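You operate a simulated robot arm through the tools that you are given. There is no shell and no other tool. Be economical: measure what you need, move in short steps, check, and stop when the job is done.

Carry out the task below with a simulated robot arm. There is one attempt and no reset: what you move stays moved.

JOB
Fetch the brass cap and set it on top of the flat box on the middle of the work bench. Fetch the hose clamp from the middle of the work bench and set it on the top of the desk. Put the 50-38 brass adapter from the left end of the work bench on the top of the fuel tank and the 65-38 brass adapter on the shelf under the work bench. Take the blue gauge from the left end of the work bench and put it on top of the blue sleeve on the top of the long table. Put the 100 MM blue carton from the left end of the work bench on the middle of the work bench and the 38 MM blue carton on top of the green carton there. Any order will do. Set down upright: brass cap, brass adapter, blue carton.

It is judged by the outcome, as a careful person would: the job done as asked, and still so three seconds after it is handed in. It fails if anything else is knocked over, pushed out of place, dropped, spilled or broken. A push-on lid holds only when it is set on centred and level and pressed home; a screw cap is set on level and turned clockwise until tight.

ROBOT AND FRAMES
A 6-joint arm with a two-finger parallel gripper on a trunk, on a base that drives. Base frame: it is fixed to the floor where the robot stands at the start and does not move with it; the origin is under the middle of the robot, x ahead of it, y to its left, z up; the surface under the hand at the start is at about z = 86. Units: cm, degrees, N and s.
With the tool pointing down near the work surface it reaches from about 48 to 88 cm from the robot's upright axis, wherever it stands. Its first joint turns from -115.0 to 115.0 degrees. Places, roughly: blue carton [75, 150, 100]; blue gauge [50, 100, 100]; blue sleeve (7x8x9 cm) [-210, -10, 80]; brass adapter [75, 100, 100]; brass cap (9x9x10 cm) [50, 10, 90]; flat box [75, -25, 100]; green carton [75, 150, 100]; hose clamp (5x6x2 cm) [50, 60, 90]; middle of the work bench [70, 20, 90]; shelf under the work bench [80, 20, 20]; top of the desk [-200, -260, 70]; top of the fuel tank (22x12 cm) [-322, -124, 64]. Payload 4.2 kg.
Tool frame: the origin (TCP) lies between the finger pads and is the grasp point; the fingertips stand 2.3 cm ahead of it; z points along the fingers, y is the line along which they close. The gripper opens to 9.4 cm. The fingers are 3.8 cm wide and 1 cm thick; the gripper's body (5.4 by 9.6 cm) begins 3.9 cm behind the TCP.
Orientation is that of the tool frame in the base frame, as a unit quaternion [w, x, y, z]. With the fingers straight down and closing along the base's y, the tool's x points along the base's -x, its y along +y and its z along -z.

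CONTROLS
- The arm moves only by the tool move_arm. Its argument "motion" is a list that holds one entry, the list of rows, each a list of 6 numbers: the shift along the tool's x, y, z in cm, then the turn, a rotation vector about the tool's x, y, z in degrees. In form: [[[dx, dy, dz, wx, wy, wz], ...]]. A call has 1 to 10 rows; each row is the pose to reach, as a shift and turn from the pose commanded when the call began, along the tool's axes at that moment. "grip" is the finger opening in cm, from 0 to 9.4, set as the call begins (left out, the last holds). Rows are played at 5 a second. More than 5 cm and 8.6 degrees between two rows, or a gripper value outside its range, and nothing of the call is played. A pose out of reach is approached as far as the arm can. The call stops where the force on the tool passes 40 N (or 10 N more than at its start, if that is more) or the arm is blocked; 0.2 s more then pass. The fingers move at their own pace (about 10.8 cm/s each) and stop on an object; they squeeze with about 40 N. The grip force told is the motor's: it shows also when the fingers shut on nothing. Time passes only in rows, and 0.2 s behind the last, so rows that repeat a pose let the fingers close. It gives the time, the measured TCP pose, the force on the tool (base axes), the opening and the grip force at its end, in the units of the frame above (readings bear some noise), with the torque about the TCP (base axes, N m) and any sound that the robot's microphone picked up.
- Cameras (640 x 400 px; columns grow to the right, rows downward): "scene" is now at [22.79, 21.58, 135.3]; the picture's right is [0.26, -0.97, 0.00], its down [-0.70, -0.19, -0.69] and it looks along [0.66, 0.18, -0.73] (base axes); focal length 214 px, centre (320, 200). "wrist" rides on the gripper at [8.6, 1.6, -7.5] in the tool frame; the picture's right is [-0.18, 0.98, 0.00], its down [-0.58, -0.11, -0.81] and it looks along [-0.79, -0.15, 0.59] (tool axes); focal length 243 px, centre (320, 200). There is no depth. A picture from a camera that has moved, and an enlarged one, comes with that camera's place and axes in the base frame and with its lens.
- snapshot(camera): a new picture of that camera. The clock stands still meanwhile.
- raise_lower(by): slides the trunk up (or, below 0, down) by that many cm; the arm and the scene camera ride with it, the base frame stays. It gives what a move gives, with no picture.
- steer(legs): drives the robot by 1 to 6 legs, each [ahead, turn to the left] in cm and degrees, along the robot's own axes; the way and the turn of a leg run together, so that a leg with both is an arc; at most 150 cm and 180 degrees a leg. The arm and the cameras ride along, it lands a little off, and it stops where it bumps. It gives what a move gives.
- pan_tilt(pan, tilt): turns the head with the scene camera to pan (to the left, within 80 degrees either way) and tilt (down, from -29 to 69), counted from straight ahead of the robot. It gives what a move gives.
- close_up(camera, box): a new picture of the part [left, top, right, bottom] of that camera's present view, enlarged. The clock stands still meanwhile.
- sign_off(): hands the job in; it is judged then, once.

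Go step by step. Nothing tells you exact positions but the pictures and the camera data: compare them with the known pose of the tool, close in by small moves and look again before you grip or let go. The budget is 207 turns and 200 pictures, counting those below and the enlarged ones. Unless the task says otherwise, let go and move clear before handing in, and close with one line.

The tools are called by a JSON object that holds its "fn" and its "kwargs". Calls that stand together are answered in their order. move_arm: Moves the arm, as the interface text tells. Its arguments: {"type":"object","properties":{"motion":{"type":"array","items":{"type":"array","items":{"type":"array","items":{"type":"number"}}}},"grip":{"type":"number"}},"required":["motion"]} The other tools are called the same way: raise_lower (by) slides the trunk up or down; steer (legs) drives the base; pan_tilt (pan, tilt) turns the head that bears the scene camera; snapshot (camera) takes a picture; close_up (camera, box) takes an enlarged picture of a part of a camera's view; sign_off () hands the job in.

At the start:

```text
clock: 0.0
tcp_pos: [34.42, 26.72, 116.65]
tcp_rot: [0.0, -0.001, 1.0, 0.0]
ft_force: [-0.4, 0.4, -0.4]
moment: [0.0, 0.02, 0.02]
opening: 9.42
finger_force: 0.0
trunk travel left (down, up): [-72.5, 26.5]
robot x, y, heading: [-0.05, -0.11, -0.2]
head pan, tilt: [15.0, 46.7]
```

scene: 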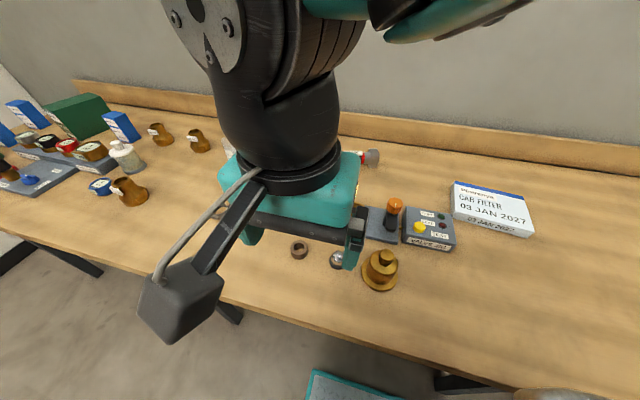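
wrist: 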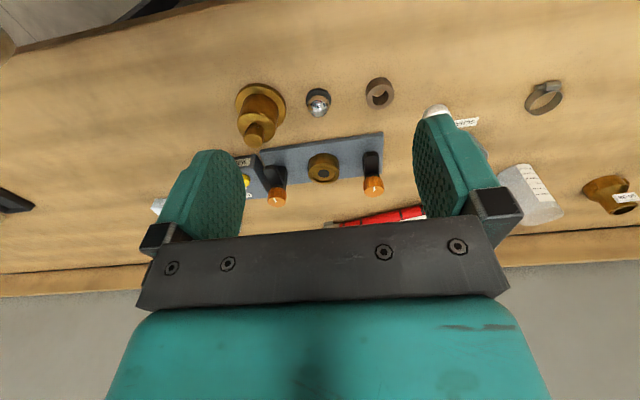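

The bench holds the brass cap in front, the flat box to the right and a cluster of items at the left end. I'll look around with the head first.

{"fn": "close_up", "kwargs": {"camera": "scene", "box": [0, 80, 240, 230]}}

{"fn": "close_up", "kwargs": {"camera": "scene", "box": [280, 140, 560, 315]}}

{"fn": "pan_tilt", "kwargs": {"pan": 60, "tilt": 40}}

{"fn": "snapshot", "kwargs": {"camera": "scene"}}

```text
2.67 times, centred on (120, 155) of scene
camera zoom: at [22.79, 21.58, 135.3], right [0.26, -0.97, 0.0], down [-0.7, -0.19, -0.69], along [0.66, 0.18, -0.73], focal length 572 px, centre (853, 320)
```

zoom: 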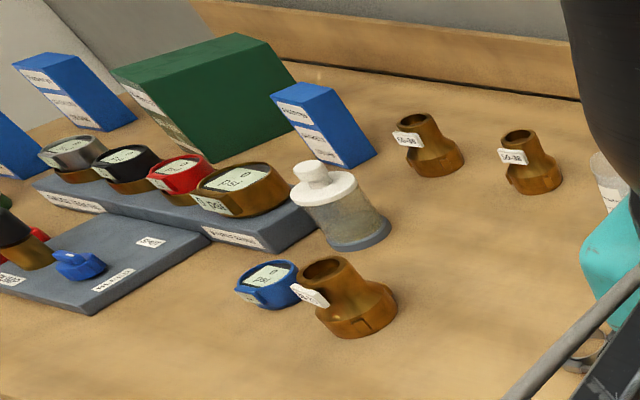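

```text
2.29 times, centred on (420, 228) of scene
camera zoom: at [22.79, 21.58, 135.3], right [0.26, -0.97, 0.0], down [-0.7, -0.19, -0.69], along [0.66, 0.18, -0.73], focal length 490 px, centre (91, 137)
```

zoom: 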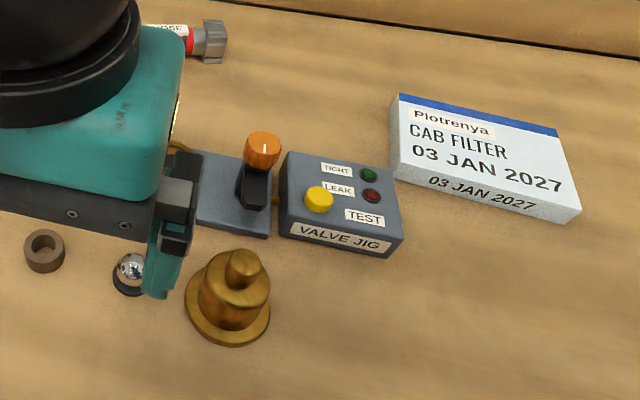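

```text
clock: 1.1
tcp_pos: [34.42, 26.78, 116.69]
tcp_rot: [0.0, 0.0, 1.0, -0.001]
ft_force: [0.1, -0.7, 1.0]
moment: [0.0, 0.02, 0.0]
opening: 9.41
finger_force: 0.1
trunk travel left (down, up): [-72.5, 26.5]
robot x, y, heading: [-0.13, -0.35, -0.2]
head pan, tilt: [60.0, 40.0]
```

```text
195 pictures are left
camera scene: at [19.33, 26.87, 136.27], right [0.87, -0.5, 0.0], down [-0.32, -0.56, -0.77], along [0.38, 0.66, -0.64], focal length 214 px, centre (320, 200)
```

scene: 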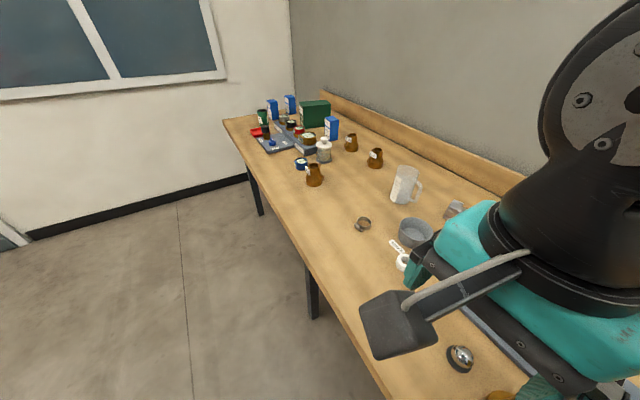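

The brass cap stands at about (47, 13.7) on the bench by two reckonings; the flat box is the cab filter carton at about (72, -13). I go over the cap and look again.

{"fn": "pan_tilt", "kwargs": {"pan": -10, "tilt": 50}}

{"fn": "move_arm", "kwargs": {"motion": [[[-4.2, -4.3, 0, 0, 0, 0], [-8.4, -7, 1, 0, 0, 0], [-10.5, -10, 4, 0, 0, 0], [-12.8, -13.1, 8, 0, 0, 0], [-12.8, -13.1, 12, 0, 0, 0], [-12.8, -13.1, 12, 0, 0, 0]]], "grip": 9.4}}

{"fn": "snapshot", "kwargs": {"camera": "wrist"}}

{"fn": "snapshot", "kwargs": {"camera": "scene"}}

```text
clock: 2.5
tcp_pos: [34.42, 26.83, 116.71]
tcp_rot: [0.0, 0.0, 1.0, 0.0]
ft_force: [1.1, -0.4, 0.4]
moment: [0.0, 0.02, -0.03]
opening: 9.41
finger_force: 0.0
trunk travel left (down, up): [-72.5, 26.5]
robot x, y, heading: [0.33, 0.12, 0.1]
head pan, tilt: [-10.0, 50.0]
```

```text
refused: row 1 steps farther than a row can; nothing moved
```

```text
194 pictures are left
camera wrist: at [25.75, 28.2, 124.18], right [0.18, 0.98, 0.0], down [0.58, -0.11, 0.81], along [0.79, -0.15, -0.59], focal length 243 px, centre (320, 200)
```

wrist: 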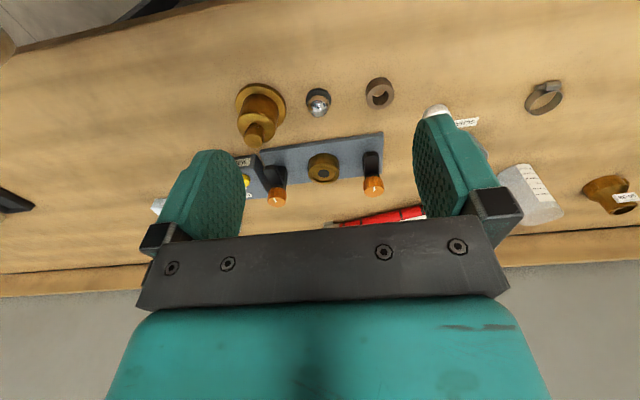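

```text
193 pictures are left
camera scene: at [22.66, 18.18, 134.86], right [-0.17, -0.98, 0.0], down [-0.75, 0.13, -0.64], along [0.63, -0.11, -0.77], focal length 214 px, centre (320, 200)
```

scene: 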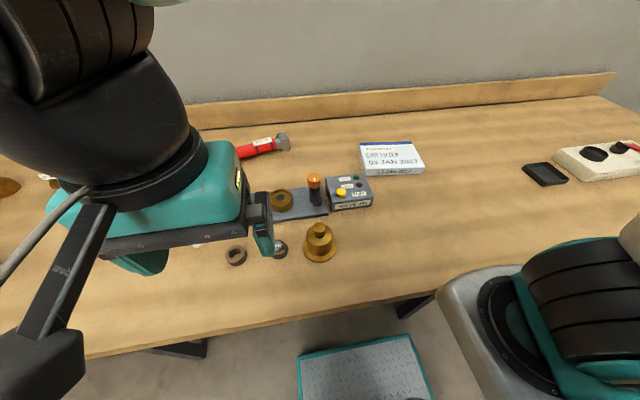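

The wrist and scene views agree. I resend the move in smaller steps.

{"fn": "move_arm", "kwargs": {"motion": [[[-3.2, -3.3, 0, 0, 0, 0], [-6.4, -6.6, 0, 0, 0, 0], [-9.6, -9.9, 1, 0, 0, 0], [-12.8, -13.1, 2, 0, 0, 0], [-12.8, -13.1, 6, 0, 0, 0], [-12.8, -13.1, 10, 0, 0, 0], [-12.8, -13.1, 12, 0, 0, 0], [-12.8, -13.1, 12, 0, 0, 0]]], "grip": 9.4}}

{"fn": "snapshot", "kwargs": {"camera": "wrist"}}

{"fn": "snapshot", "kwargs": {"camera": "scene"}}

```text
clock: 4.3
tcp_pos: [47.24, 13.64, 104.73]
tcp_rot: [0.0, 0.0, 1.0, 0.001]
ft_force: [0.3, 0.5, 0.5]
moment: [-0.01, 0.0, -0.01]
opening: 9.41
finger_force: 0.0
trunk travel left (down, up): [-72.5, 26.5]
robot x, y, heading: [-0.16, 0.24, -0.3]
head pan, tilt: [-10.0, 50.0]
```

```text
192 pictures are left
camera wrist: at [38.65, 15.05, 112.12], right [0.18, 0.98, 0.0], down [0.58, -0.11, 0.81], along [0.79, -0.15, -0.59], focal length 243 px, centre (320, 200)
```

wrist: 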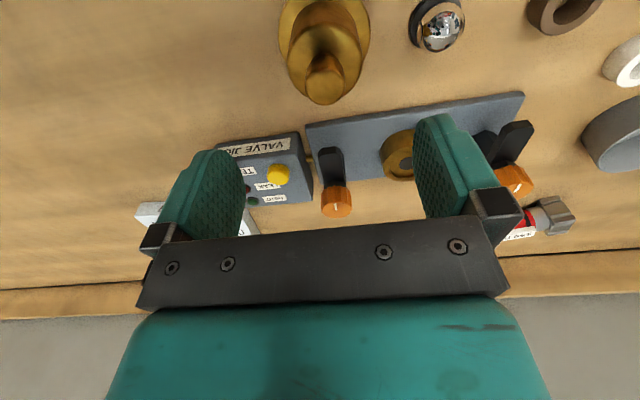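

```text
191 pictures are left
camera scene: at [22.66, 18.17, 134.86], right [-0.17, -0.98, 0.0], down [-0.75, 0.13, -0.64], along [0.63, -0.11, -0.77], focal length 214 px, centre (320, 200)
```

scene: 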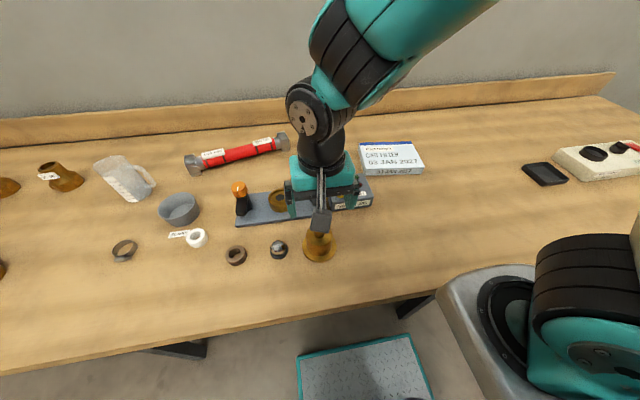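

The cap is at about (47.5, 13.8), right under the fingers. I lower onto the body above its flange.

{"fn": "move_arm", "kwargs": {"motion": [[[-0.3, 0.2, 4, 0, 0, 0], [-0.3, 0.2, 8, 0, 0, 0], [-0.3, 0.2, 10, 0, 0, 0], [-0.3, 0.2, 11.4, 0, 0, 0], [-0.3, 0.2, 11.4, 0, 0, 0]]]}}

{"fn": "snapshot", "kwargs": {"camera": "wrist"}}

{"fn": "close_up", "kwargs": {"camera": "scene", "box": [240, 170, 400, 270]}}

```text
clock: 5.5
tcp_pos: [47.39, 13.88, 93.12]
tcp_rot: [0.0, 0.0, 1.0, 0.0]
ft_force: [-0.2, 0.3, -0.8]
moment: [0.01, 0.01, -0.03]
opening: 9.4
finger_force: 0.0
trunk travel left (down, up): [-72.5, 26.5]
robot x, y, heading: [-0.06, -0.05, 0.1]
head pan, tilt: [-10.0, 50.0]
```

```text
190 pictures are left
camera wrist: at [38.82, 15.3, 100.72], right [0.18, 0.98, 0.0], down [0.58, -0.11, 0.81], along [0.79, -0.15, -0.59], focal length 243 px, centre (320, 200)
```

wrist: 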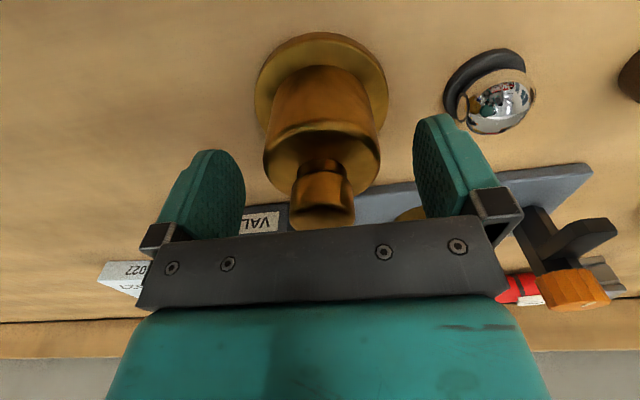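

```text
4.00 times, centred on (320, 220) of scene
camera zoom: at [22.66, 18.17, 134.86], right [-0.17, -0.98, 0.0], down [-0.75, 0.13, -0.64], along [0.63, -0.11, -0.77], focal length 858 px, centre (320, 120)
```

zoom: 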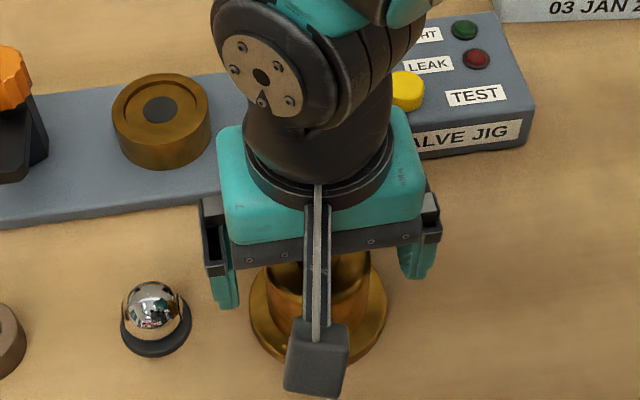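

The fingers straddle the body. I lower a touch and close.

{"fn": "move_arm", "kwargs": {"motion": [[[0, 0, 0.5, 0, 0, 0], [0, 0, 0.5, 0, 0, 0]]]}}

{"fn": "move_arm", "kwargs": {"motion": [[[0, 0, 0, 0, 0, 0], [0, 0, 0, 0, 0, 0], [0, 0, 0, 0, 0, 0], [0, 0, 0, 0, 0, 0]]], "grip": 2}}

{"fn": "move_arm", "kwargs": {"motion": [[[0, 0, -3, 0, 0, 0], [0, 0, -7, 0, 0, 0], [0, 0, -10, 0, 0, 0], [0, 0, -10, 0, 0, 0]]]}}

{"fn": "snapshot", "kwargs": {"camera": "wrist"}}

{"fn": "close_up", "kwargs": {"camera": "scene", "box": [240, 120, 480, 270]}}

```text
clock: 6.1
tcp_pos: [47.56, 13.98, 92.82]
tcp_rot: [0.0, 0.0, 1.0, 0.001]
ft_force: [-0.1, -0.9, -0.9]
moment: [0.03, -0.02, -0.01]
opening: 9.39
finger_force: 0.1
trunk travel left (down, up): [-72.5, 26.5]
robot x, y, heading: [-0.17, -0.1, 0.1]
head pan, tilt: [-10.0, 50.0]
```

```text
clock: 7.1
tcp_pos: [47.54, 13.94, 92.8]
tcp_rot: [0.0, -0.001, 1.0, 0.0]
ft_force: [0.1, -0.3, 0.8]
moment: [-0.03, -0.1, 0.02]
opening: 6.46
finger_force: 40.3
trunk travel left (down, up): [-72.5, 26.5]
robot x, y, heading: [0.06, -0.12, 0.2]
head pan, tilt: [-10.0, 50.0]
```

```text
clock: 8.1
tcp_pos: [47.37, 13.92, 102.74]
tcp_rot: [0.0, 0.0, 1.0, 0.001]
ft_force: [-0.9, -0.4, -3.8]
moment: [0.0, -0.02, -0.01]
opening: 6.42
finger_force: 40.2
trunk travel left (down, up): [-72.5, 26.5]
robot x, y, heading: [-0.22, 0.25, 0.1]
head pan, tilt: [-10.0, 50.0]
```

```text
188 pictures are left
camera wrist: at [38.81, 15.27, 110.23], right [0.18, 0.98, 0.0], down [0.58, -0.11, 0.81], along [0.79, -0.15, -0.59], focal length 243 px, centre (320, 200)
```

wrist: 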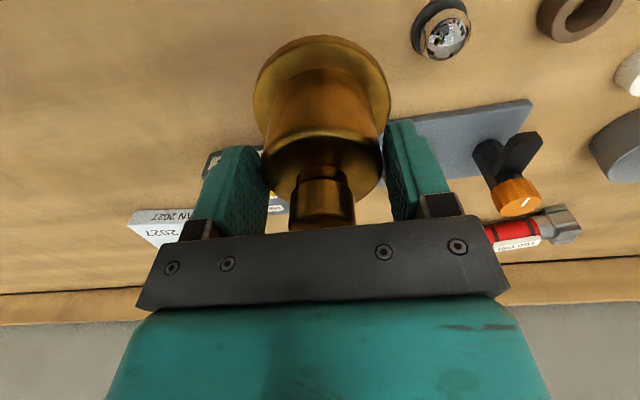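

```text
2.67 times, centred on (360, 195) of scene
camera zoom: at [22.67, 18.18, 134.85], right [-0.17, -0.98, 0.0], down [-0.75, 0.13, -0.64], along [0.63, -0.11, -0.77], focal length 572 px, centre (213, 213)
```

zoom: 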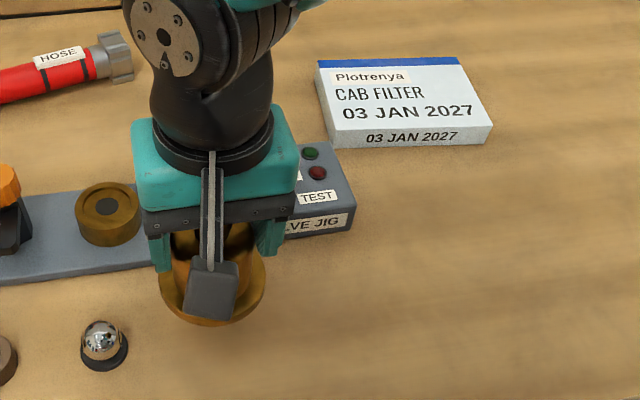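

The cap is held, its foot about 6.8 cm below the TCP. I carry it right, then forward over the filter box centre at about (74, -14.8).

{"fn": "move_arm", "kwargs": {"motion": [[[0, -4.9, 0, 0, 0, 0], [0, -9.8, 0, 0, 0, 0], [0, -14.7, 0, 0, 0, 0], [-3, -18.5, 0, 0, 0, 0], [-6.5, -22, 0, 0, 0, 0], [-10, -25.5, 0, 0, 0, 0], [-13.5, -28.7, 0, 0, 0, 0], [-18, -28.7, 0, 0, 0, 0], [-22.5, -28.7, 0, 0, 0, 0], [-26, -28.7, 0, 0, 0, 0]]]}}

{"fn": "snapshot", "kwargs": {"camera": "wrist"}}

{"fn": "close_up", "kwargs": {"camera": "scene", "box": [300, 90, 460, 190]}}

```text
clock: 10.3
tcp_pos: [73.5, -14.93, 102.97]
tcp_rot: [0.0, 0.0, 1.0, 0.0]
ft_force: [0.2, 0.6, -3.7]
moment: [0.01, 0.01, -0.02]
opening: 6.45
finger_force: 40.2
trunk travel left (down, up): [-72.5, 26.5]
robot x, y, heading: [0.22, -0.04, 0.0]
head pan, tilt: [-10.0, 50.0]
```

```text
186 pictures are left
camera wrist: at [64.82, -13.48, 110.35], right [0.18, 0.98, 0.0], down [0.58, -0.11, 0.81], along [0.79, -0.15, -0.59], focal length 243 px, centre (320, 200)
```

wrist: 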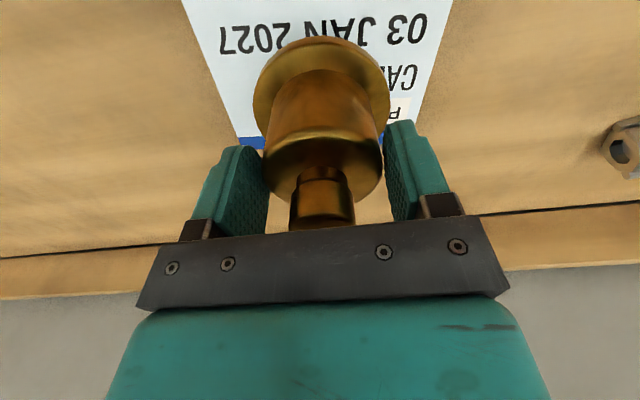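

```text
4.00 times, centred on (380, 140) of scene
camera zoom: at [22.63, 18.16, 134.86], right [-0.17, -0.98, 0.0], down [-0.75, 0.13, -0.64], along [0.63, -0.11, -0.77], focal length 858 px, centre (80, 440)
```

zoom: 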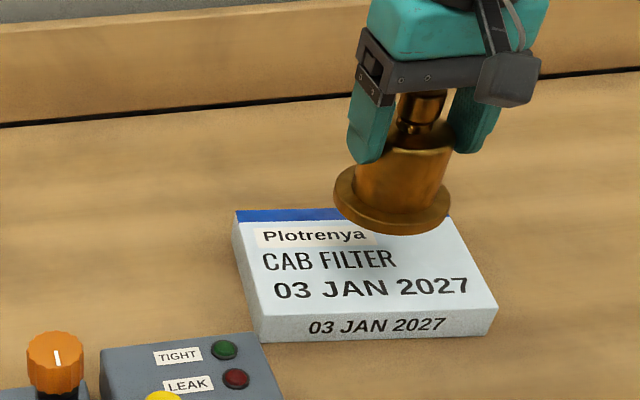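

Laterally centred; I lower most of the way, going 1 cm further forward.

{"fn": "move_arm", "kwargs": {"motion": [[[-1.2, 0, 3, 0, 0, 0], [-1.2, 0, 5.5, 0, 0, 0], [-1.2, 0, 5.5, 0, 0, 0]]]}}

{"fn": "close_up", "kwargs": {"camera": "scene", "box": [300, 90, 460, 190]}}

```text
clock: 11.1
tcp_pos: [74.7, -14.94, 97.35]
tcp_rot: [-0.001, -0.001, 1.0, 0.0]
ft_force: [-0.3, 0.5, -3.3]
moment: [0.04, 0.03, -0.01]
opening: 6.43
finger_force: 40.1
trunk travel left (down, up): [-72.5, 26.5]
robot x, y, heading: [0.11, 0.15, -0.3]
head pan, tilt: [-10.0, 50.0]
```

```text
4.00 times, centred on (380, 140) of scene
camera zoom: at [22.67, 18.16, 134.85], right [-0.17, -0.98, 0.0], down [-0.75, 0.13, -0.64], along [0.63, -0.11, -0.77], focal length 858 px, centre (80, 440)
```

zoom: 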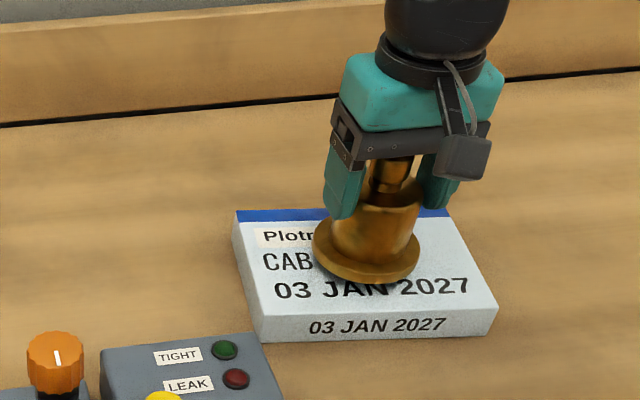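

Well centred. I feel down in small steps until the foot touches.

{"fn": "move_arm", "kwargs": {"motion": [[[0, 0, 0.5, 0, 0, 0], [0, 0, 1.0, 0, 0, 0], [0, 0, 1.0, 0, 0, 0]]]}}

{"fn": "move_arm", "kwargs": {"motion": [[[0, 0, 0.3, 0, 0, 0], [0, 0, 0.3, 0, 0, 0]]]}}

{"fn": "move_arm", "kwargs": {"motion": [[[0, 0, 0.3, 0, 0, 0], [0, 0, 0.3, 0, 0, 0]]]}}

```text
clock: 11.9
tcp_pos: [74.76, -14.89, 96.31]
tcp_rot: [0.0, 0.0, 1.0, 0.0]
ft_force: [-0.1, -0.4, -4.3]
moment: [0.0, 0.0, -0.01]
opening: 6.42
finger_force: 40.0
trunk travel left (down, up): [-72.5, 26.5]
robot x, y, heading: [0.06, -0.22, -0.1]
head pan, tilt: [-10.0, 50.0]
```

```text
clock: 12.5
tcp_pos: [74.62, -14.81, 96.05]
tcp_rot: [0.0, 0.0, 1.0, 0.0]
ft_force: [0.2, 0.8, -3.3]
moment: [0.02, 0.06, -0.01]
opening: 6.46
finger_force: 40.2
trunk travel left (down, up): [-72.5, 26.5]
robot x, y, heading: [0.4, 0.12, 0.2]
head pan, tilt: [-10.0, 50.0]
```

```text
clock: 13.1
tcp_pos: [74.63, -14.84, 96.05]
tcp_rot: [0.002, 0.0, 1.0, 0.0]
ft_force: [-5.0, -2.1, 22.7]
moment: [0.18, 0.84, 0.05]
opening: 6.45
finger_force: 39.5
trunk travel left (down, up): [-72.5, 26.5]
robot x, y, heading: [-0.18, -0.27, 0.0]
head pan, tilt: [-10.0, 50.0]
```

Contact. I ease up a hair, open, and rise clear.

{"fn": "move_arm", "kwargs": {"motion": [[[0, 0, -0.25, 0, 0, 0], [0, 0, -0.25, 0, 0, 0]]]}}

{"fn": "move_arm", "kwargs": {"motion": [[[0, 0, 0, 0, 0, 0], [0, 0, 0, 0, 0, 0], [0, 0, 0, 0, 0, 0]]], "grip": 9.4}}

{"fn": "move_arm", "kwargs": {"motion": [[[0, 0, -3, 0, 0, 0], [0, 0, -7, 0, 0, 0], [0, 0, -11, 0, 0, 0], [0, 0, -15, 0, 0, 0], [0, 0, -15, 0, 0, 0]]]}}

{"fn": "snapshot", "kwargs": {"camera": "scene"}}

```text
clock: 13.7
tcp_pos: [74.66, -14.73, 95.92]
tcp_rot: [0.001, 0.0, 1.0, 0.0]
ft_force: [-0.1, -2.3, 9.5]
moment: [-0.07, -0.55, -0.13]
opening: 6.43
finger_force: 39.5
trunk travel left (down, up): [-72.5, 26.5]
robot x, y, heading: [0.3, -0.45, -0.2]
head pan, tilt: [-10.0, 50.0]
```

```text
clock: 14.5
tcp_pos: [74.61, -14.88, 96.01]
tcp_rot: [0.0, 0.0, 1.0, -0.001]
ft_force: [-0.7, -0.4, -0.5]
moment: [0.03, -0.01, 0.03]
opening: 9.4
finger_force: 0.0
trunk travel left (down, up): [-72.5, 26.5]
robot x, y, heading: [0.17, 0.06, 0.0]
head pan, tilt: [-10.0, 50.0]
```

```text
clock: 15.7
tcp_pos: [74.77, -14.95, 111.04]
tcp_rot: [0.0, 0.0, 1.0, 0.0]
ft_force: [0.3, -0.6, 1.2]
moment: [0.02, -0.01, 0.0]
opening: 9.39
finger_force: 0.2
trunk travel left (down, up): [-72.5, 26.5]
robot x, y, heading: [-0.03, -0.42, -0.1]
head pan, tilt: [-10.0, 50.0]
```

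```text
183 pictures are left
camera scene: at [22.67, 18.16, 134.85], right [-0.17, -0.98, 0.0], down [-0.75, 0.13, -0.64], along [0.63, -0.11, -0.77], focal length 214 px, centre (320, 200)
```

scene: 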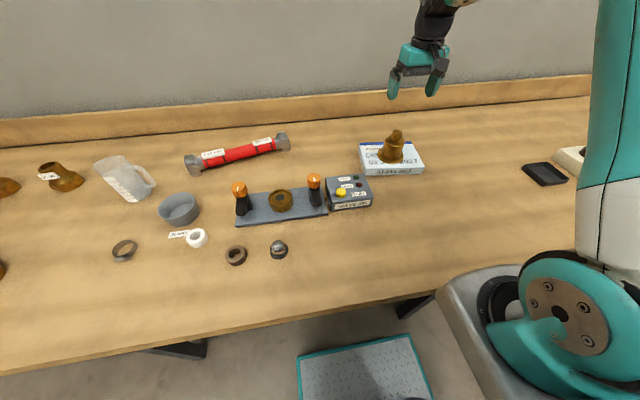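

The cap sits centred on the box. I retract the arm and drive to the left end of the bench.

{"fn": "move_arm", "kwargs": {"motion": [[[3.5, 3, -1.5, 0, 0, 0], [7, 6, -3, 0, 0, 0], [10.5, 8, -5, 0, 0, 0], [14, 10, -7, 0, 0, 0], [18, 12, -8, 0, 0, 0], [22, 13, -8, 0, 0, 0], [26, 14, -8, 0, 0, 0], [30, 15, -8, 0, 0, 0], [34, 15, -8, 0, 0, 0]]]}}

{"fn": "steer", "kwargs": {"legs": [[0, 90], [105, 0], [0, -90]]}}

{"fn": "pan_tilt", "kwargs": {"pan": 10, "tilt": 48}}

{"fn": "snapshot", "kwargs": {"camera": "scene"}}

{"fn": "snapshot", "kwargs": {"camera": "wrist"}}

```text
clock: 17.7
tcp_pos: [41.87, 0.95, 118.42]
tcp_rot: [-0.001, 0.0, 1.0, -0.001]
ft_force: [0.6, -0.7, -0.5]
moment: [0.01, -0.02, -0.02]
opening: 9.42
finger_force: 0.1
out of reach, approached as far as the arm can: row 9
trunk travel left (down, up): [-72.5, 26.5]
robot x, y, heading: [-0.03, -0.04, 0.0]
head pan, tilt: [-10.0, 50.0]
```

```text
clock: 30.8
tcp_pos: [41.25, 106.98, 118.38]
tcp_rot: [-0.001, -0.011, 1.0, 0.0]
ft_force: [0.1, 0.7, 0.4]
moment: [0.01, -0.03, -0.03]
opening: 9.38
finger_force: 0.0
trunk travel left (down, up): [-72.5, 26.5]
robot x, y, heading: [-0.65, 105.23, 1.3]
head pan, tilt: [-10.0, 50.0]
```

```text
clock: 31.6
tcp_pos: [41.29, 107.01, 118.51]
tcp_rot: [0.0, -0.012, 1.0, 0.001]
ft_force: [-0.3, -0.2, -0.3]
moment: [0.0, -0.01, 0.02]
opening: 9.41
finger_force: 0.0
trunk travel left (down, up): [-72.5, 26.5]
robot x, y, heading: [-1.0, 105.2, 1.4]
head pan, tilt: [10.0, 48.0]
```

```text
182 pictures are left
camera scene: at [21.62, 126.54, 135.13], right [0.2, -0.98, 0.0], down [-0.73, -0.15, -0.67], along [0.66, 0.13, -0.74], focal length 214 px, centre (320, 200)
```

scene: 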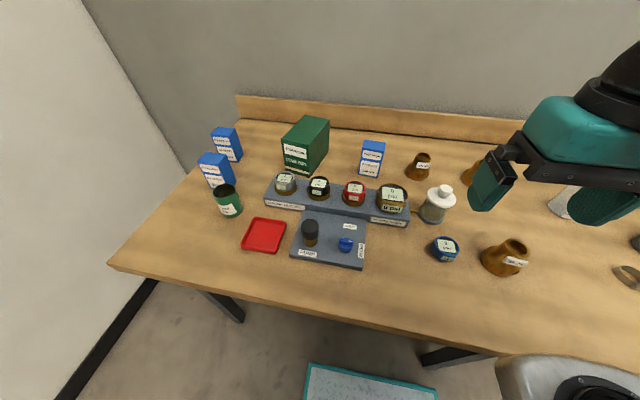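

```text
181 pictures are left
camera wrist: at [32.58, 108.24, 125.88], right [0.16, 0.99, 0.0], down [0.58, -0.1, 0.81], along [0.79, -0.13, -0.59], focal length 243 px, centre (320, 200)
```

wrist: 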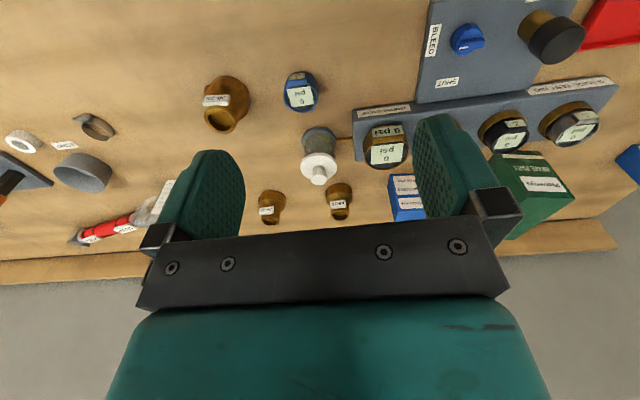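

I'm at the left end. I read the labels with enlarged views.

{"fn": "close_up", "kwargs": {"camera": "scene", "box": [330, 130, 490, 230]}}

{"fn": "close_up", "kwargs": {"camera": "scene", "box": [190, 110, 350, 210]}}

{"fn": "close_up", "kwargs": {"camera": "scene", "box": [400, 190, 560, 290]}}

{"fn": "close_up", "kwargs": {"camera": "wrist", "box": [180, 60, 420, 230]}}

```text
4.00 times, centred on (410, 180) of scene
camera zoom: at [21.62, 126.54, 135.13], right [0.2, -0.98, 0.0], down [-0.73, -0.15, -0.67], along [0.66, 0.13, -0.74], focal length 858 px, centre (-40, 280)
```

zoom: 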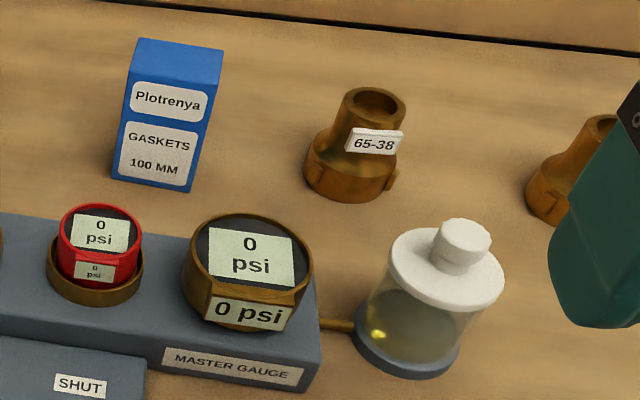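

```text
4.00 times, centred on (270, 160) of scene
camera zoom: at [21.62, 126.54, 135.13], right [0.2, -0.98, 0.0], down [-0.73, -0.15, -0.67], along [0.66, 0.13, -0.74], focal length 858 px, centre (520, 360)
```

zoom: 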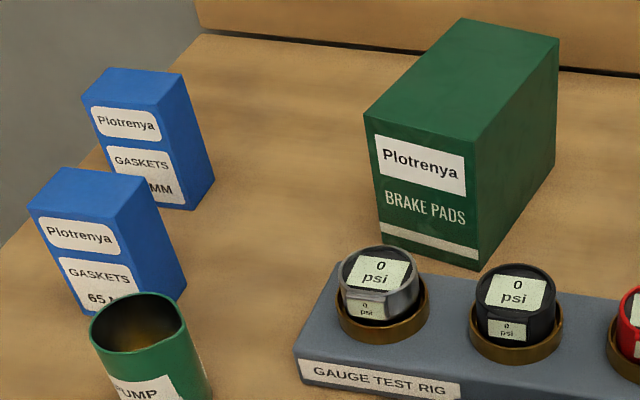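

```text
4.00 times, centred on (480, 240) of scene
camera zoom: at [21.62, 126.54, 135.13], right [0.2, -0.98, 0.0], down [-0.73, -0.15, -0.67], along [0.66, 0.13, -0.74], focal length 858 px, centre (-320, 40)
```

zoom: 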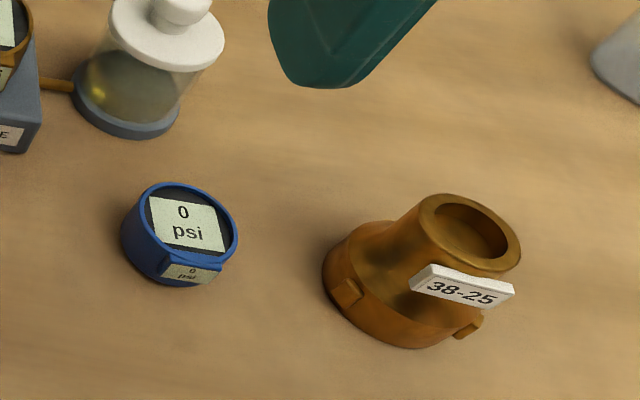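

```text
2.35 times, centred on (300, 145) of wrist
camera zoom: at [32.58, 108.24, 125.88], right [0.16, 0.99, 0.0], down [0.58, -0.1, 0.81], along [0.79, -0.13, -0.59], focal length 571 px, centre (367, 329)
```

zoom: 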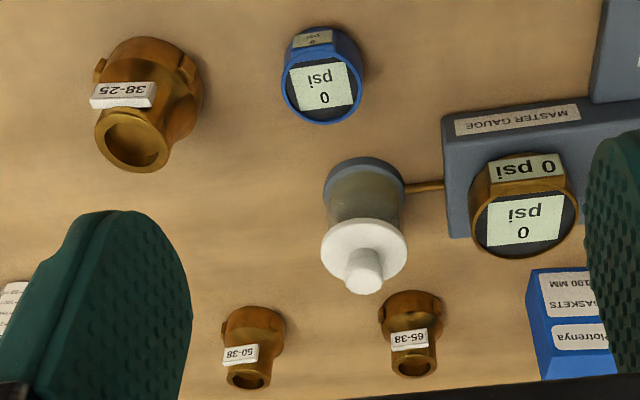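

The 65-38 and 100 MM carton are next to each other. I compute the 100 MM carton at about (81, 121), 10.6 cm tall, and move over it.

{"fn": "move_arm", "kwargs": {"motion": [[[-4, 1.3, 0, 0, 0, 0], [-8, 2.6, 0, 0, 0, 0], [-12, 4, 0, 0, 0, 0], [-16, 5.3, 0, 0, 0, 0], [-20, 6.6, 0.5, 0, 0, 0], [-24, 8, 1, 0, 0, 0], [-28, 9.3, 2, 0, 0, 0], [-32, 10.6, 3.5, 0, 0, 0], [-36, 12, 5, 0, 0, 0], [-40, 13.3, 6.5, 0, 0, 0]]]}}

{"fn": "snapshot", "kwargs": {"camera": "wrist"}}

{"fn": "snapshot", "kwargs": {"camera": "scene"}}

```text
clock: 33.8
tcp_pos: [80.76, 121.03, 111.97]
tcp_rot: [0.0, -0.012, 1.0, 0.0]
ft_force: [-1.2, -0.1, 1.4]
moment: [0.01, -0.07, 0.01]
opening: 9.42
finger_force: 0.0
trunk travel left (down, up): [-72.5, 26.5]
robot x, y, heading: [-1.12, 105.16, 1.4]
head pan, tilt: [10.0, 48.0]
```

```text
176 pictures are left
camera wrist: at [72.13, 122.39, 119.39], right [0.16, 0.99, 0.0], down [0.58, -0.1, 0.81], along [0.79, -0.13, -0.59], focal length 243 px, centre (320, 200)
```

wrist: 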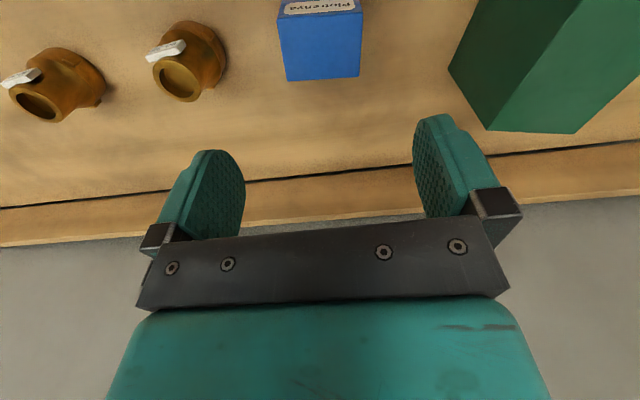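

```text
175 pictures are left
camera scene: at [21.5, 126.51, 135.16], right [0.2, -0.98, 0.0], down [-0.73, -0.15, -0.67], along [0.66, 0.13, -0.74], focal length 214 px, centre (320, 200)
```

scene: 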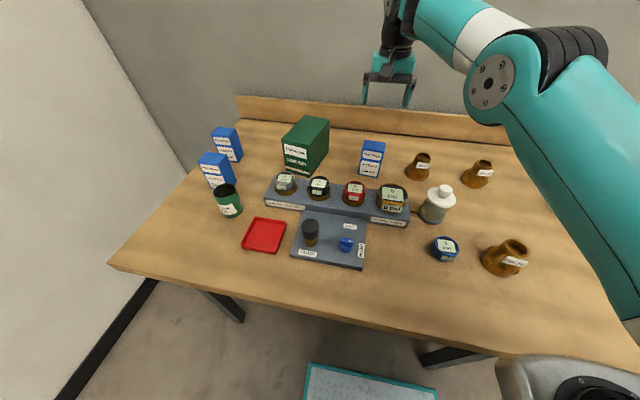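

The carton's centre is confirmed at (81.1, 121.1), turned about 4° clockwise. I align and lower around its top.

{"fn": "move_arm", "kwargs": {"motion": [[[-0.3, 0.1, 4, 0, 0, 5], [-0.3, 0.1, 8, 0, 0, 5], [-0.3, 0.1, 12, 0, 0, 5], [-0.3, 0.1, 15, 0, 0, 5], [-0.3, 0.1, 17.5, 0, 0, 5], [-0.3, 0.1, 17.5, 0, 0, 5]]]}}

{"fn": "snapshot", "kwargs": {"camera": "wrist"}}

{"fn": "close_up", "kwargs": {"camera": "scene", "box": [300, 90, 460, 190]}}

```text
clock: 35.2
tcp_pos: [81.0, 121.4, 94.41]
tcp_rot: [0.0, 0.032, 0.999, 0.0]
ft_force: [0.4, -0.3, 1.7]
moment: [0.01, 0.01, 0.0]
opening: 9.4
finger_force: 0.0
trunk travel left (down, up): [-72.5, 26.5]
robot x, y, heading: [-0.69, 105.12, 1.3]
head pan, tilt: [10.0, 48.0]
```

```text
174 pictures are left
camera wrist: at [72.69, 123.32, 101.84], right [0.25, 0.97, 0.0], down [0.57, -0.15, 0.81], along [0.78, -0.2, -0.59], focal length 243 px, centre (320, 200)
```

wrist: 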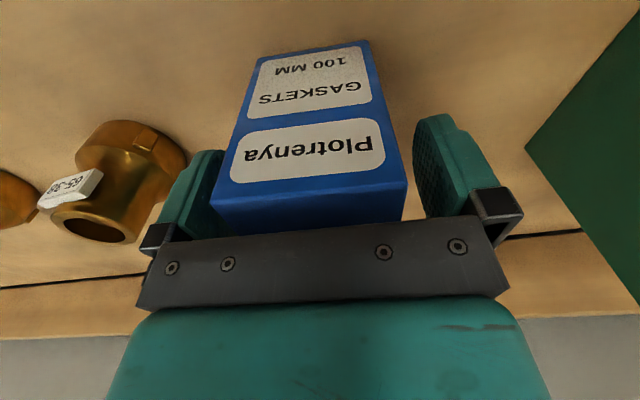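

```text
4.00 times, centred on (380, 140) of scene
camera zoom: at [21.62, 126.55, 135.13], right [0.2, -0.98, 0.0], down [-0.73, -0.15, -0.67], along [0.66, 0.13, -0.74], focal length 858 px, centre (80, 440)
```

zoom: 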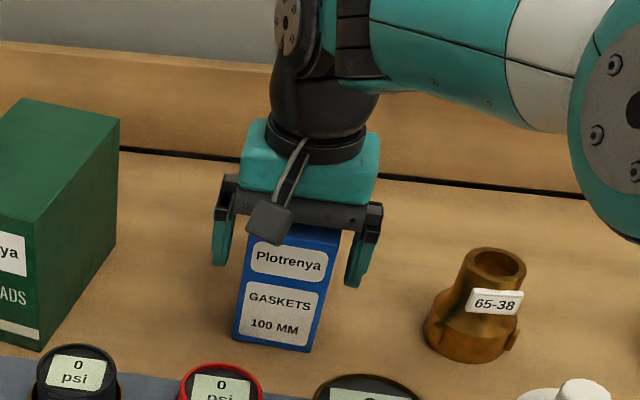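

Straddled; I shift 0.4 cm right, lower slightly, close and lift.

{"fn": "move_arm", "kwargs": {"motion": [[[0, -0.4, 0.5, 0, 0, 0], [0, -0.4, 0.5, 0, 0, 0]]]}}

{"fn": "move_arm", "kwargs": {"motion": [[[0, 0, 0, 0, 0, 0], [0, 0, 0, 0, 0, 0], [0, 0, 0, 0, 0, 0], [0, 0, 0, 0, 0, 0]]], "grip": 3}}

{"fn": "move_arm", "kwargs": {"motion": [[[0, 0, -3, 0, 0, 0], [0, 0, -7, 0, 0, 0], [0, 0, -11, 0, 0, 0], [0, 0, -15, 0, 0, 0], [0, 0, -19, 0, 0, 0], [0, 0, -22, 0, 0, 0], [4.8, 0, -22, 0, 0, 0], [9.6, 0, -22, 0, 0, 0], [14, 0, -22, 0, 0, 0]]]}}

{"fn": "snapshot", "kwargs": {"camera": "wrist"}}

```text
clock: 35.8
tcp_pos: [81.17, 120.87, 93.86]
tcp_rot: [0.0, 0.032, 0.999, -0.001]
ft_force: [0.1, -0.6, 0.0]
moment: [-0.02, -0.02, 0.03]
opening: 9.4
finger_force: 0.0
trunk travel left (down, up): [-72.5, 26.5]
robot x, y, heading: [-0.86, 105.28, 1.6]
head pan, tilt: [10.0, 48.0]
```

```text
clock: 36.8
tcp_pos: [81.23, 120.94, 93.78]
tcp_rot: [-0.002, 0.032, 0.999, 0.0]
ft_force: [-0.8, 0.3, 1.4]
moment: [0.0, -0.01, -0.06]
opening: 6.78
finger_force: 39.9
trunk travel left (down, up): [-72.5, 26.5]
robot x, y, heading: [-0.93, 105.14, 1.0]
head pan, tilt: [10.0, 48.0]
```

```text
clock: 38.8
tcp_pos: [67.21, 121.71, 115.94]
tcp_rot: [0.0, 0.032, 0.999, 0.0]
ft_force: [0.0, -1.1, -2.3]
moment: [0.02, 0.01, 0.03]
opening: 6.79
finger_force: 40.3
out of reach, approached as far as the arm can: row 6
trunk travel left (down, up): [-72.5, 26.5]
robot x, y, heading: [-0.97, 105.31, 1.4]
head pan, tilt: [10.0, 48.0]
```

```text
172 pictures are left
camera wrist: at [58.72, 123.74, 123.35], right [0.25, 0.97, 0.0], down [0.57, -0.15, 0.81], along [0.78, -0.2, -0.59], focal length 243 px, centre (320, 200)
```

wrist: 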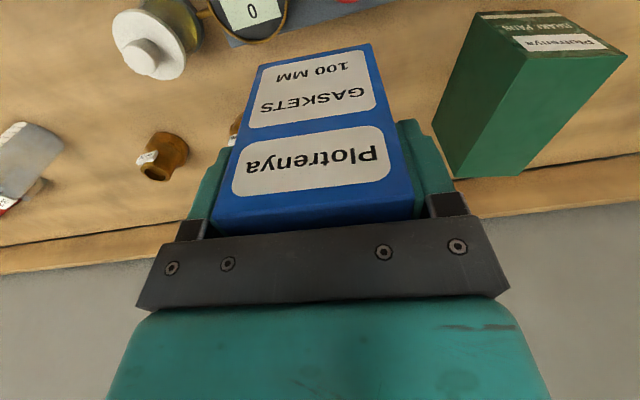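

Held. I retract and drive back to the bench middle.

{"fn": "move_arm", "kwargs": {"motion": [[[4.5, -1.5, 0, 0, 0, 0], [9, -3, 0, 0, 0, 0], [13.5, -6, 0, 0, 0, 0], [18, -8, 0, 0, 0, 0], [21, -9, -1, 0, 0, 0]]]}}

{"fn": "steer", "kwargs": {"legs": [[0, -90], [95, 0], [0, 90]]}}

{"fn": "pan_tilt", "kwargs": {"pan": 0, "tilt": 50}}

{"fn": "snapshot", "kwargs": {"camera": "scene"}}

{"fn": "snapshot", "kwargs": {"camera": "wrist"}}

```text
refused: row 3 steps farther than a row can; nothing moved
```

```text
clock: 51.4
tcp_pos: [69.72, 26.9, 115.82]
tcp_rot: [-0.002, 0.032, 0.999, 0.0]
ft_force: [-1.2, -0.7, -2.1]
moment: [0.03, 0.0, -0.01]
opening: 6.76
finger_force: 39.9
trunk travel left (down, up): [-72.5, 26.5]
robot x, y, heading: [1.88, 10.14, 1.4]
head pan, tilt: [10.0, 48.0]
```

```text
clock: 52.1
tcp_pos: [69.7, 26.88, 115.76]
tcp_rot: [0.0, 0.031, 1.0, 0.0]
ft_force: [-0.6, -0.3, -2.0]
moment: [0.03, 0.01, -0.02]
opening: 6.77
finger_force: 39.6
trunk travel left (down, up): [-72.5, 26.5]
robot x, y, heading: [2.06, 10.05, 1.4]
head pan, tilt: [0.0, 50.0]
```

```text
171 pictures are left
camera scene: at [24.15, 30.36, 134.85], right [0.02, -1.0, 0.0], down [-0.77, -0.02, -0.64], along [0.64, 0.02, -0.77], focal length 214 px, centre (320, 200)
```

scene: 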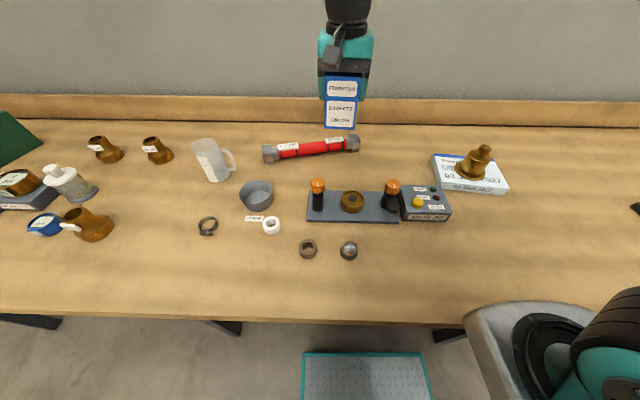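

```text
170 pictures are left
camera wrist: at [61.26, 28.96, 123.32], right [0.25, 0.97, 0.0], down [0.57, -0.14, 0.81], along [0.78, -0.2, -0.59], focal length 243 px, centre (320, 200)
```

wrist: 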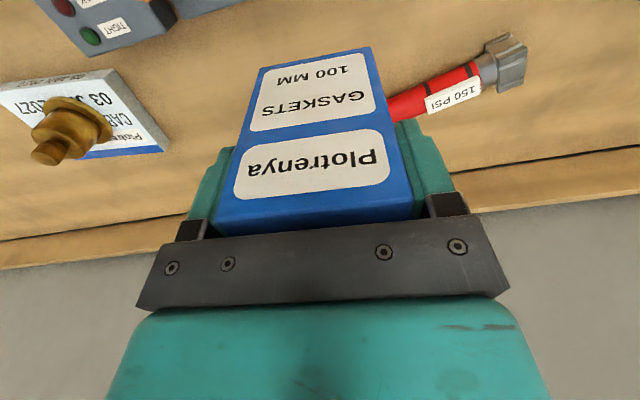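

Arrived with the carton intact. Free space behind the valve jig at about (80, 5) suits it; I move over there.

{"fn": "move_arm", "kwargs": {"motion": [[[-2.2, -4.2, 0, 0, 0, 0], [-4.4, -8.4, 0, 0, 0, 0], [-6.6, -12.6, 0, 0, 0, 0], [-9, -16.8, 0, 0, 0, 0], [-11.7, -20.6, 0, 0, 0, 0], [-11.7, -21.2, 4, 0, 0, 0], [-11.7, -21.2, 8, 0, 0, 0], [-11.7, -21.2, 12, 0, 0, 0], [-11.7, -21.2, 16, 0, 0, 0], [-11.7, -21.2, 16, 0, 0, 0]]]}}

{"fn": "close_up", "kwargs": {"camera": "scene", "box": [320, 80, 520, 205]}}

{"fn": "snapshot", "kwargs": {"camera": "wrist"}}

```text
clock: 54.3
tcp_pos: [80.08, 5.08, 99.84]
tcp_rot: [0.0, 0.031, 1.0, 0.0]
ft_force: [0.5, -0.4, -1.8]
moment: [0.01, 0.01, 0.02]
opening: 6.77
finger_force: 40.2
trunk travel left (down, up): [-72.5, 26.5]
robot x, y, heading: [1.72, 10.42, 1.5]
head pan, tilt: [0.0, 50.0]
```

```text
3.20 times, centred on (420, 142) of scene
camera zoom: at [24.15, 30.34, 134.86], right [0.02, -1.0, 0.0], down [-0.77, -0.02, -0.64], along [0.64, 0.02, -0.77], focal length 686 px, centre (0, 384)
```

zoom: 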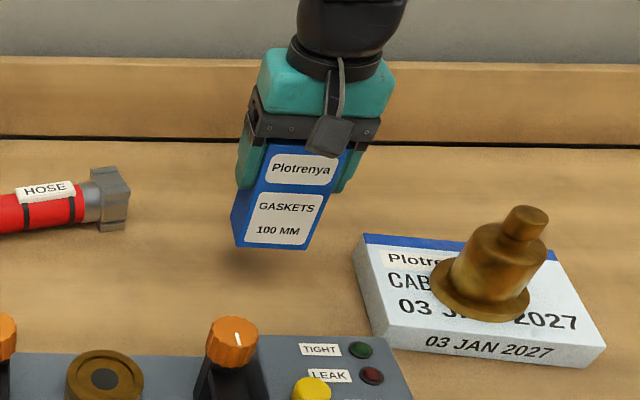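

```text
168 pictures are left
camera wrist: at [71.61, 7.08, 107.31], right [0.25, 0.97, 0.0], down [0.57, -0.14, 0.81], along [0.78, -0.2, -0.59], focal length 243 px, centre (320, 200)
```

wrist: 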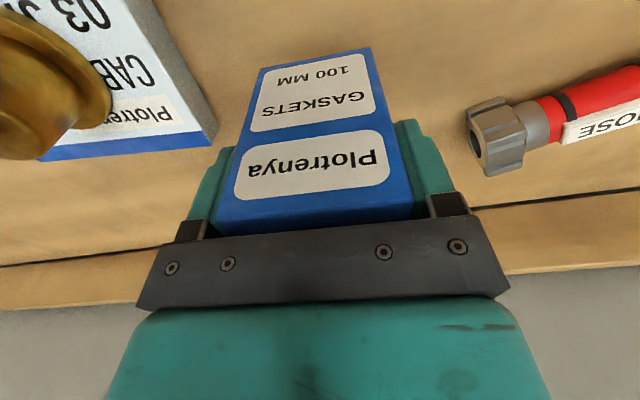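

Clear all around. I lower to contact.

{"fn": "move_arm", "kwargs": {"motion": [[[0, 0, 3, 0, 0, 0], [0, 0, 5.3, 0, 0, 0], [0, 0, 5.6, 0, 0, 0], [0, 0, 5.6, 0, 0, 0]]]}}

{"fn": "move_arm", "kwargs": {"motion": [[[0, 0, 0.4, 0, 0, 0], [0, 0, 0.4, 0, 0, 0]]]}}

{"fn": "move_arm", "kwargs": {"motion": [[[0, 0, 0.3, 0, 0, 0], [0, 0, 0.3, 0, 0, 0]]]}}

```text
clock: 55.3
tcp_pos: [80.0, 5.13, 94.3]
tcp_rot: [-0.001, 0.031, 1.0, 0.0]
ft_force: [-0.2, 0.3, -1.4]
moment: [-0.03, 0.01, 0.0]
opening: 6.76
finger_force: 40.3
trunk travel left (down, up): [-72.5, 26.5]
robot x, y, heading: [1.86, 10.33, 1.3]
head pan, tilt: [0.0, 50.0]
```

```text
clock: 55.9
tcp_pos: [80.1, 5.06, 93.87]
tcp_rot: [0.0, 0.031, 1.0, 0.0]
ft_force: [-1.7, -0.2, 5.2]
moment: [0.12, 0.0, 0.07]
opening: 6.77
finger_force: 39.8
trunk travel left (down, up): [-72.5, 26.5]
robot x, y, heading: [1.92, 10.51, 1.4]
head pan, tilt: [0.0, 50.0]
```

```text
clock: 56.5
tcp_pos: [80.12, 5.02, 93.8]
tcp_rot: [0.002, 0.031, 1.0, -0.001]
ft_force: [-7.0, -1.6, 35.9]
moment: [0.02, 0.93, 0.03]
opening: 6.76
finger_force: 39.5
trunk travel left (down, up): [-72.5, 26.5]
robot x, y, heading: [1.77, 10.2, 1.3]
head pan, tilt: [0.0, 50.0]
```

Down. I ease off, open, rise.

{"fn": "move_arm", "kwargs": {"motion": [[[0, 0, -0.3, 0, 0, 0], [0, 0, -0.3, 0, 0, 0]]]}}

{"fn": "move_arm", "kwargs": {"motion": [[[0, 0, 0, 0, 0, 0], [0, 0, 0, 0, 0, 0], [0, 0, 0, 0, 0, 0]]], "grip": 9.4}}

{"fn": "move_arm", "kwargs": {"motion": [[[0, 0, -3, 0, 0, 0], [0, 0, -7, 0, 0, 0], [0, 0, -11, 0, 0, 0], [0, 0, -15, 0, 0, 0], [0, 0, -19, 0, 0, 0], [4.8, 0, -20, 0, 0, 0], [9.6, 0, -20, 0, 0, 0], [14, 0, -20, 0, 0, 0], [18, 0, -20, 0, 0, 0]]]}}

{"fn": "pan_tilt", "kwargs": {"pan": 25, "tilt": 55}}

{"fn": "snapshot", "kwargs": {"camera": "scene"}}

{"fn": "close_up", "kwargs": {"camera": "scene", "box": [200, 120, 360, 220]}}

```text
clock: 57.1
tcp_pos: [80.09, 5.04, 93.93]
tcp_rot: [0.0, 0.032, 0.999, 0.0]
ft_force: [3.4, -1.2, 19.1]
moment: [0.11, -0.55, 0.0]
opening: 6.78
finger_force: 40.5
trunk travel left (down, up): [-72.5, 26.5]
robot x, y, heading: [1.87, 10.49, 1.5]
head pan, tilt: [0.0, 50.0]
```

```text
clock: 57.9
tcp_pos: [79.88, 5.11, 93.84]
tcp_rot: [-0.002, 0.032, 0.999, 0.0]
ft_force: [-0.1, 0.2, -0.6]
moment: [0.0, -0.01, 0.03]
opening: 9.41
finger_force: 0.1
trunk travel left (down, up): [-72.5, 26.5]
robot x, y, heading: [1.98, 10.01, 1.4]
head pan, tilt: [0.0, 50.0]
```

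```text
clock: 59.9
tcp_pos: [62.05, 6.34, 113.91]
tcp_rot: [-0.001, 0.031, 1.0, -0.001]
ft_force: [-0.2, 0.2, -0.9]
moment: [0.01, 0.02, -0.01]
opening: 9.39
finger_force: 0.0
trunk travel left (down, up): [-72.5, 26.5]
robot x, y, heading: [2.2, 10.85, 1.4]
head pan, tilt: [0.0, 50.0]
```

```text
clock: 60.8
tcp_pos: [62.11, 6.33, 113.99]
tcp_rot: [0.0, 0.032, 0.999, 0.0]
ft_force: [-0.4, 0.0, -0.1]
moment: [0.0, 0.04, -0.05]
opening: 9.4
finger_force: 0.0
trunk travel left (down, up): [-72.5, 26.5]
robot x, y, heading: [1.45, 10.27, 1.5]
head pan, tilt: [25.0, 55.0]
```

```text
167 pictures are left
camera scene: at [22.91, 33.36, 134.21], right [0.44, -0.9, 0.0], down [-0.73, -0.36, -0.57], along [0.51, 0.25, -0.82], focal length 214 px, centre (320, 200)
```

scene: 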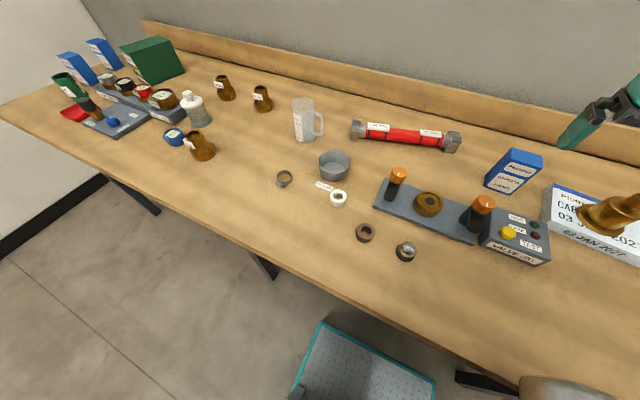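

```text
4.00 times, centred on (280, 170) of scene
camera zoom: at [22.91, 33.36, 134.21], right [0.44, -0.9, 0.0], down [-0.73, -0.36, -0.57], along [0.51, 0.25, -0.82], focal length 858 px, centre (480, 320)
```

zoom: 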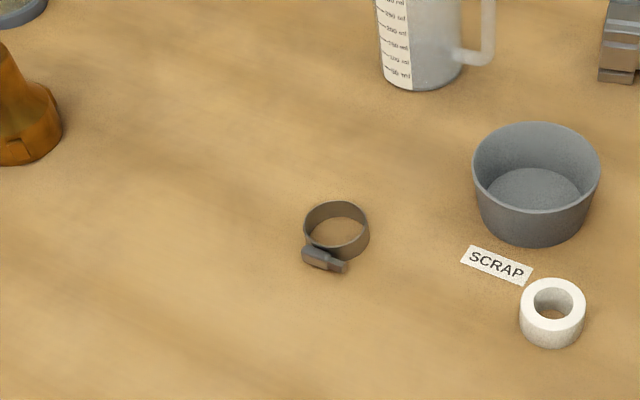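

The clamp is at about (54.4, 60.5), screw on the near side. I swing over with the fingers turned 30° to close beside the screw.

{"fn": "move_arm", "kwargs": {"motion": [[[0.9, 4.8, 0, 0, 0, -3], [1.8, 9.6, 0, 0, 0, -6], [2.7, 14.4, 0, 0, 0, -9], [3.6, 19.2, 0, 0, 0, -12], [4.5, 24, 0, 0, 0, -15], [5.4, 28.8, 0, 0, 0, -18], [6.3, 33.6, 0, 0, 0, -21], [7.2, 38.4, 0, 0, 0, -24], [8.1, 43.2, 0, 0, 0, -27], [9, 48, 0, 0, 0, -30]]]}}

{"fn": "snapshot", "kwargs": {"camera": "wrist"}}

```text
clock: 63.0
tcp_pos: [56.12, 54.64, 113.8]
tcp_rot: [-0.002, -0.228, 0.974, -0.001]
ft_force: [0.0, -0.4, 1.3]
moment: [0.04, -0.03, -0.04]
opening: 9.37
finger_force: 0.1
trunk travel left (down, up): [-72.5, 26.5]
robot x, y, heading: [2.33, 10.47, 1.3]
head pan, tilt: [25.0, 55.0]
```

```text
165 pictures are left
camera wrist: at [47.7, 52.08, 121.26], right [-0.27, 0.96, 0.0], down [0.57, 0.16, 0.8], along [0.77, 0.22, -0.59], focal length 243 px, centre (320, 200)
```

wrist: 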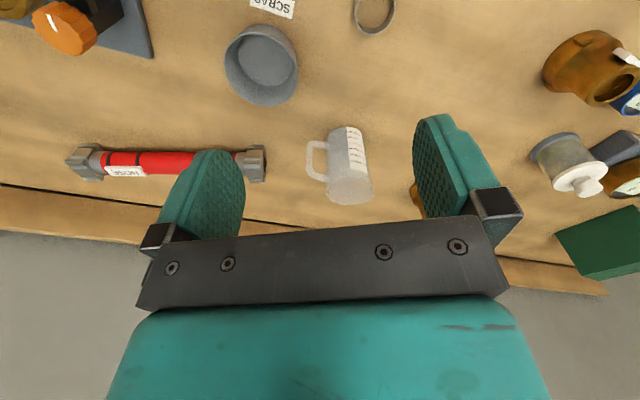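

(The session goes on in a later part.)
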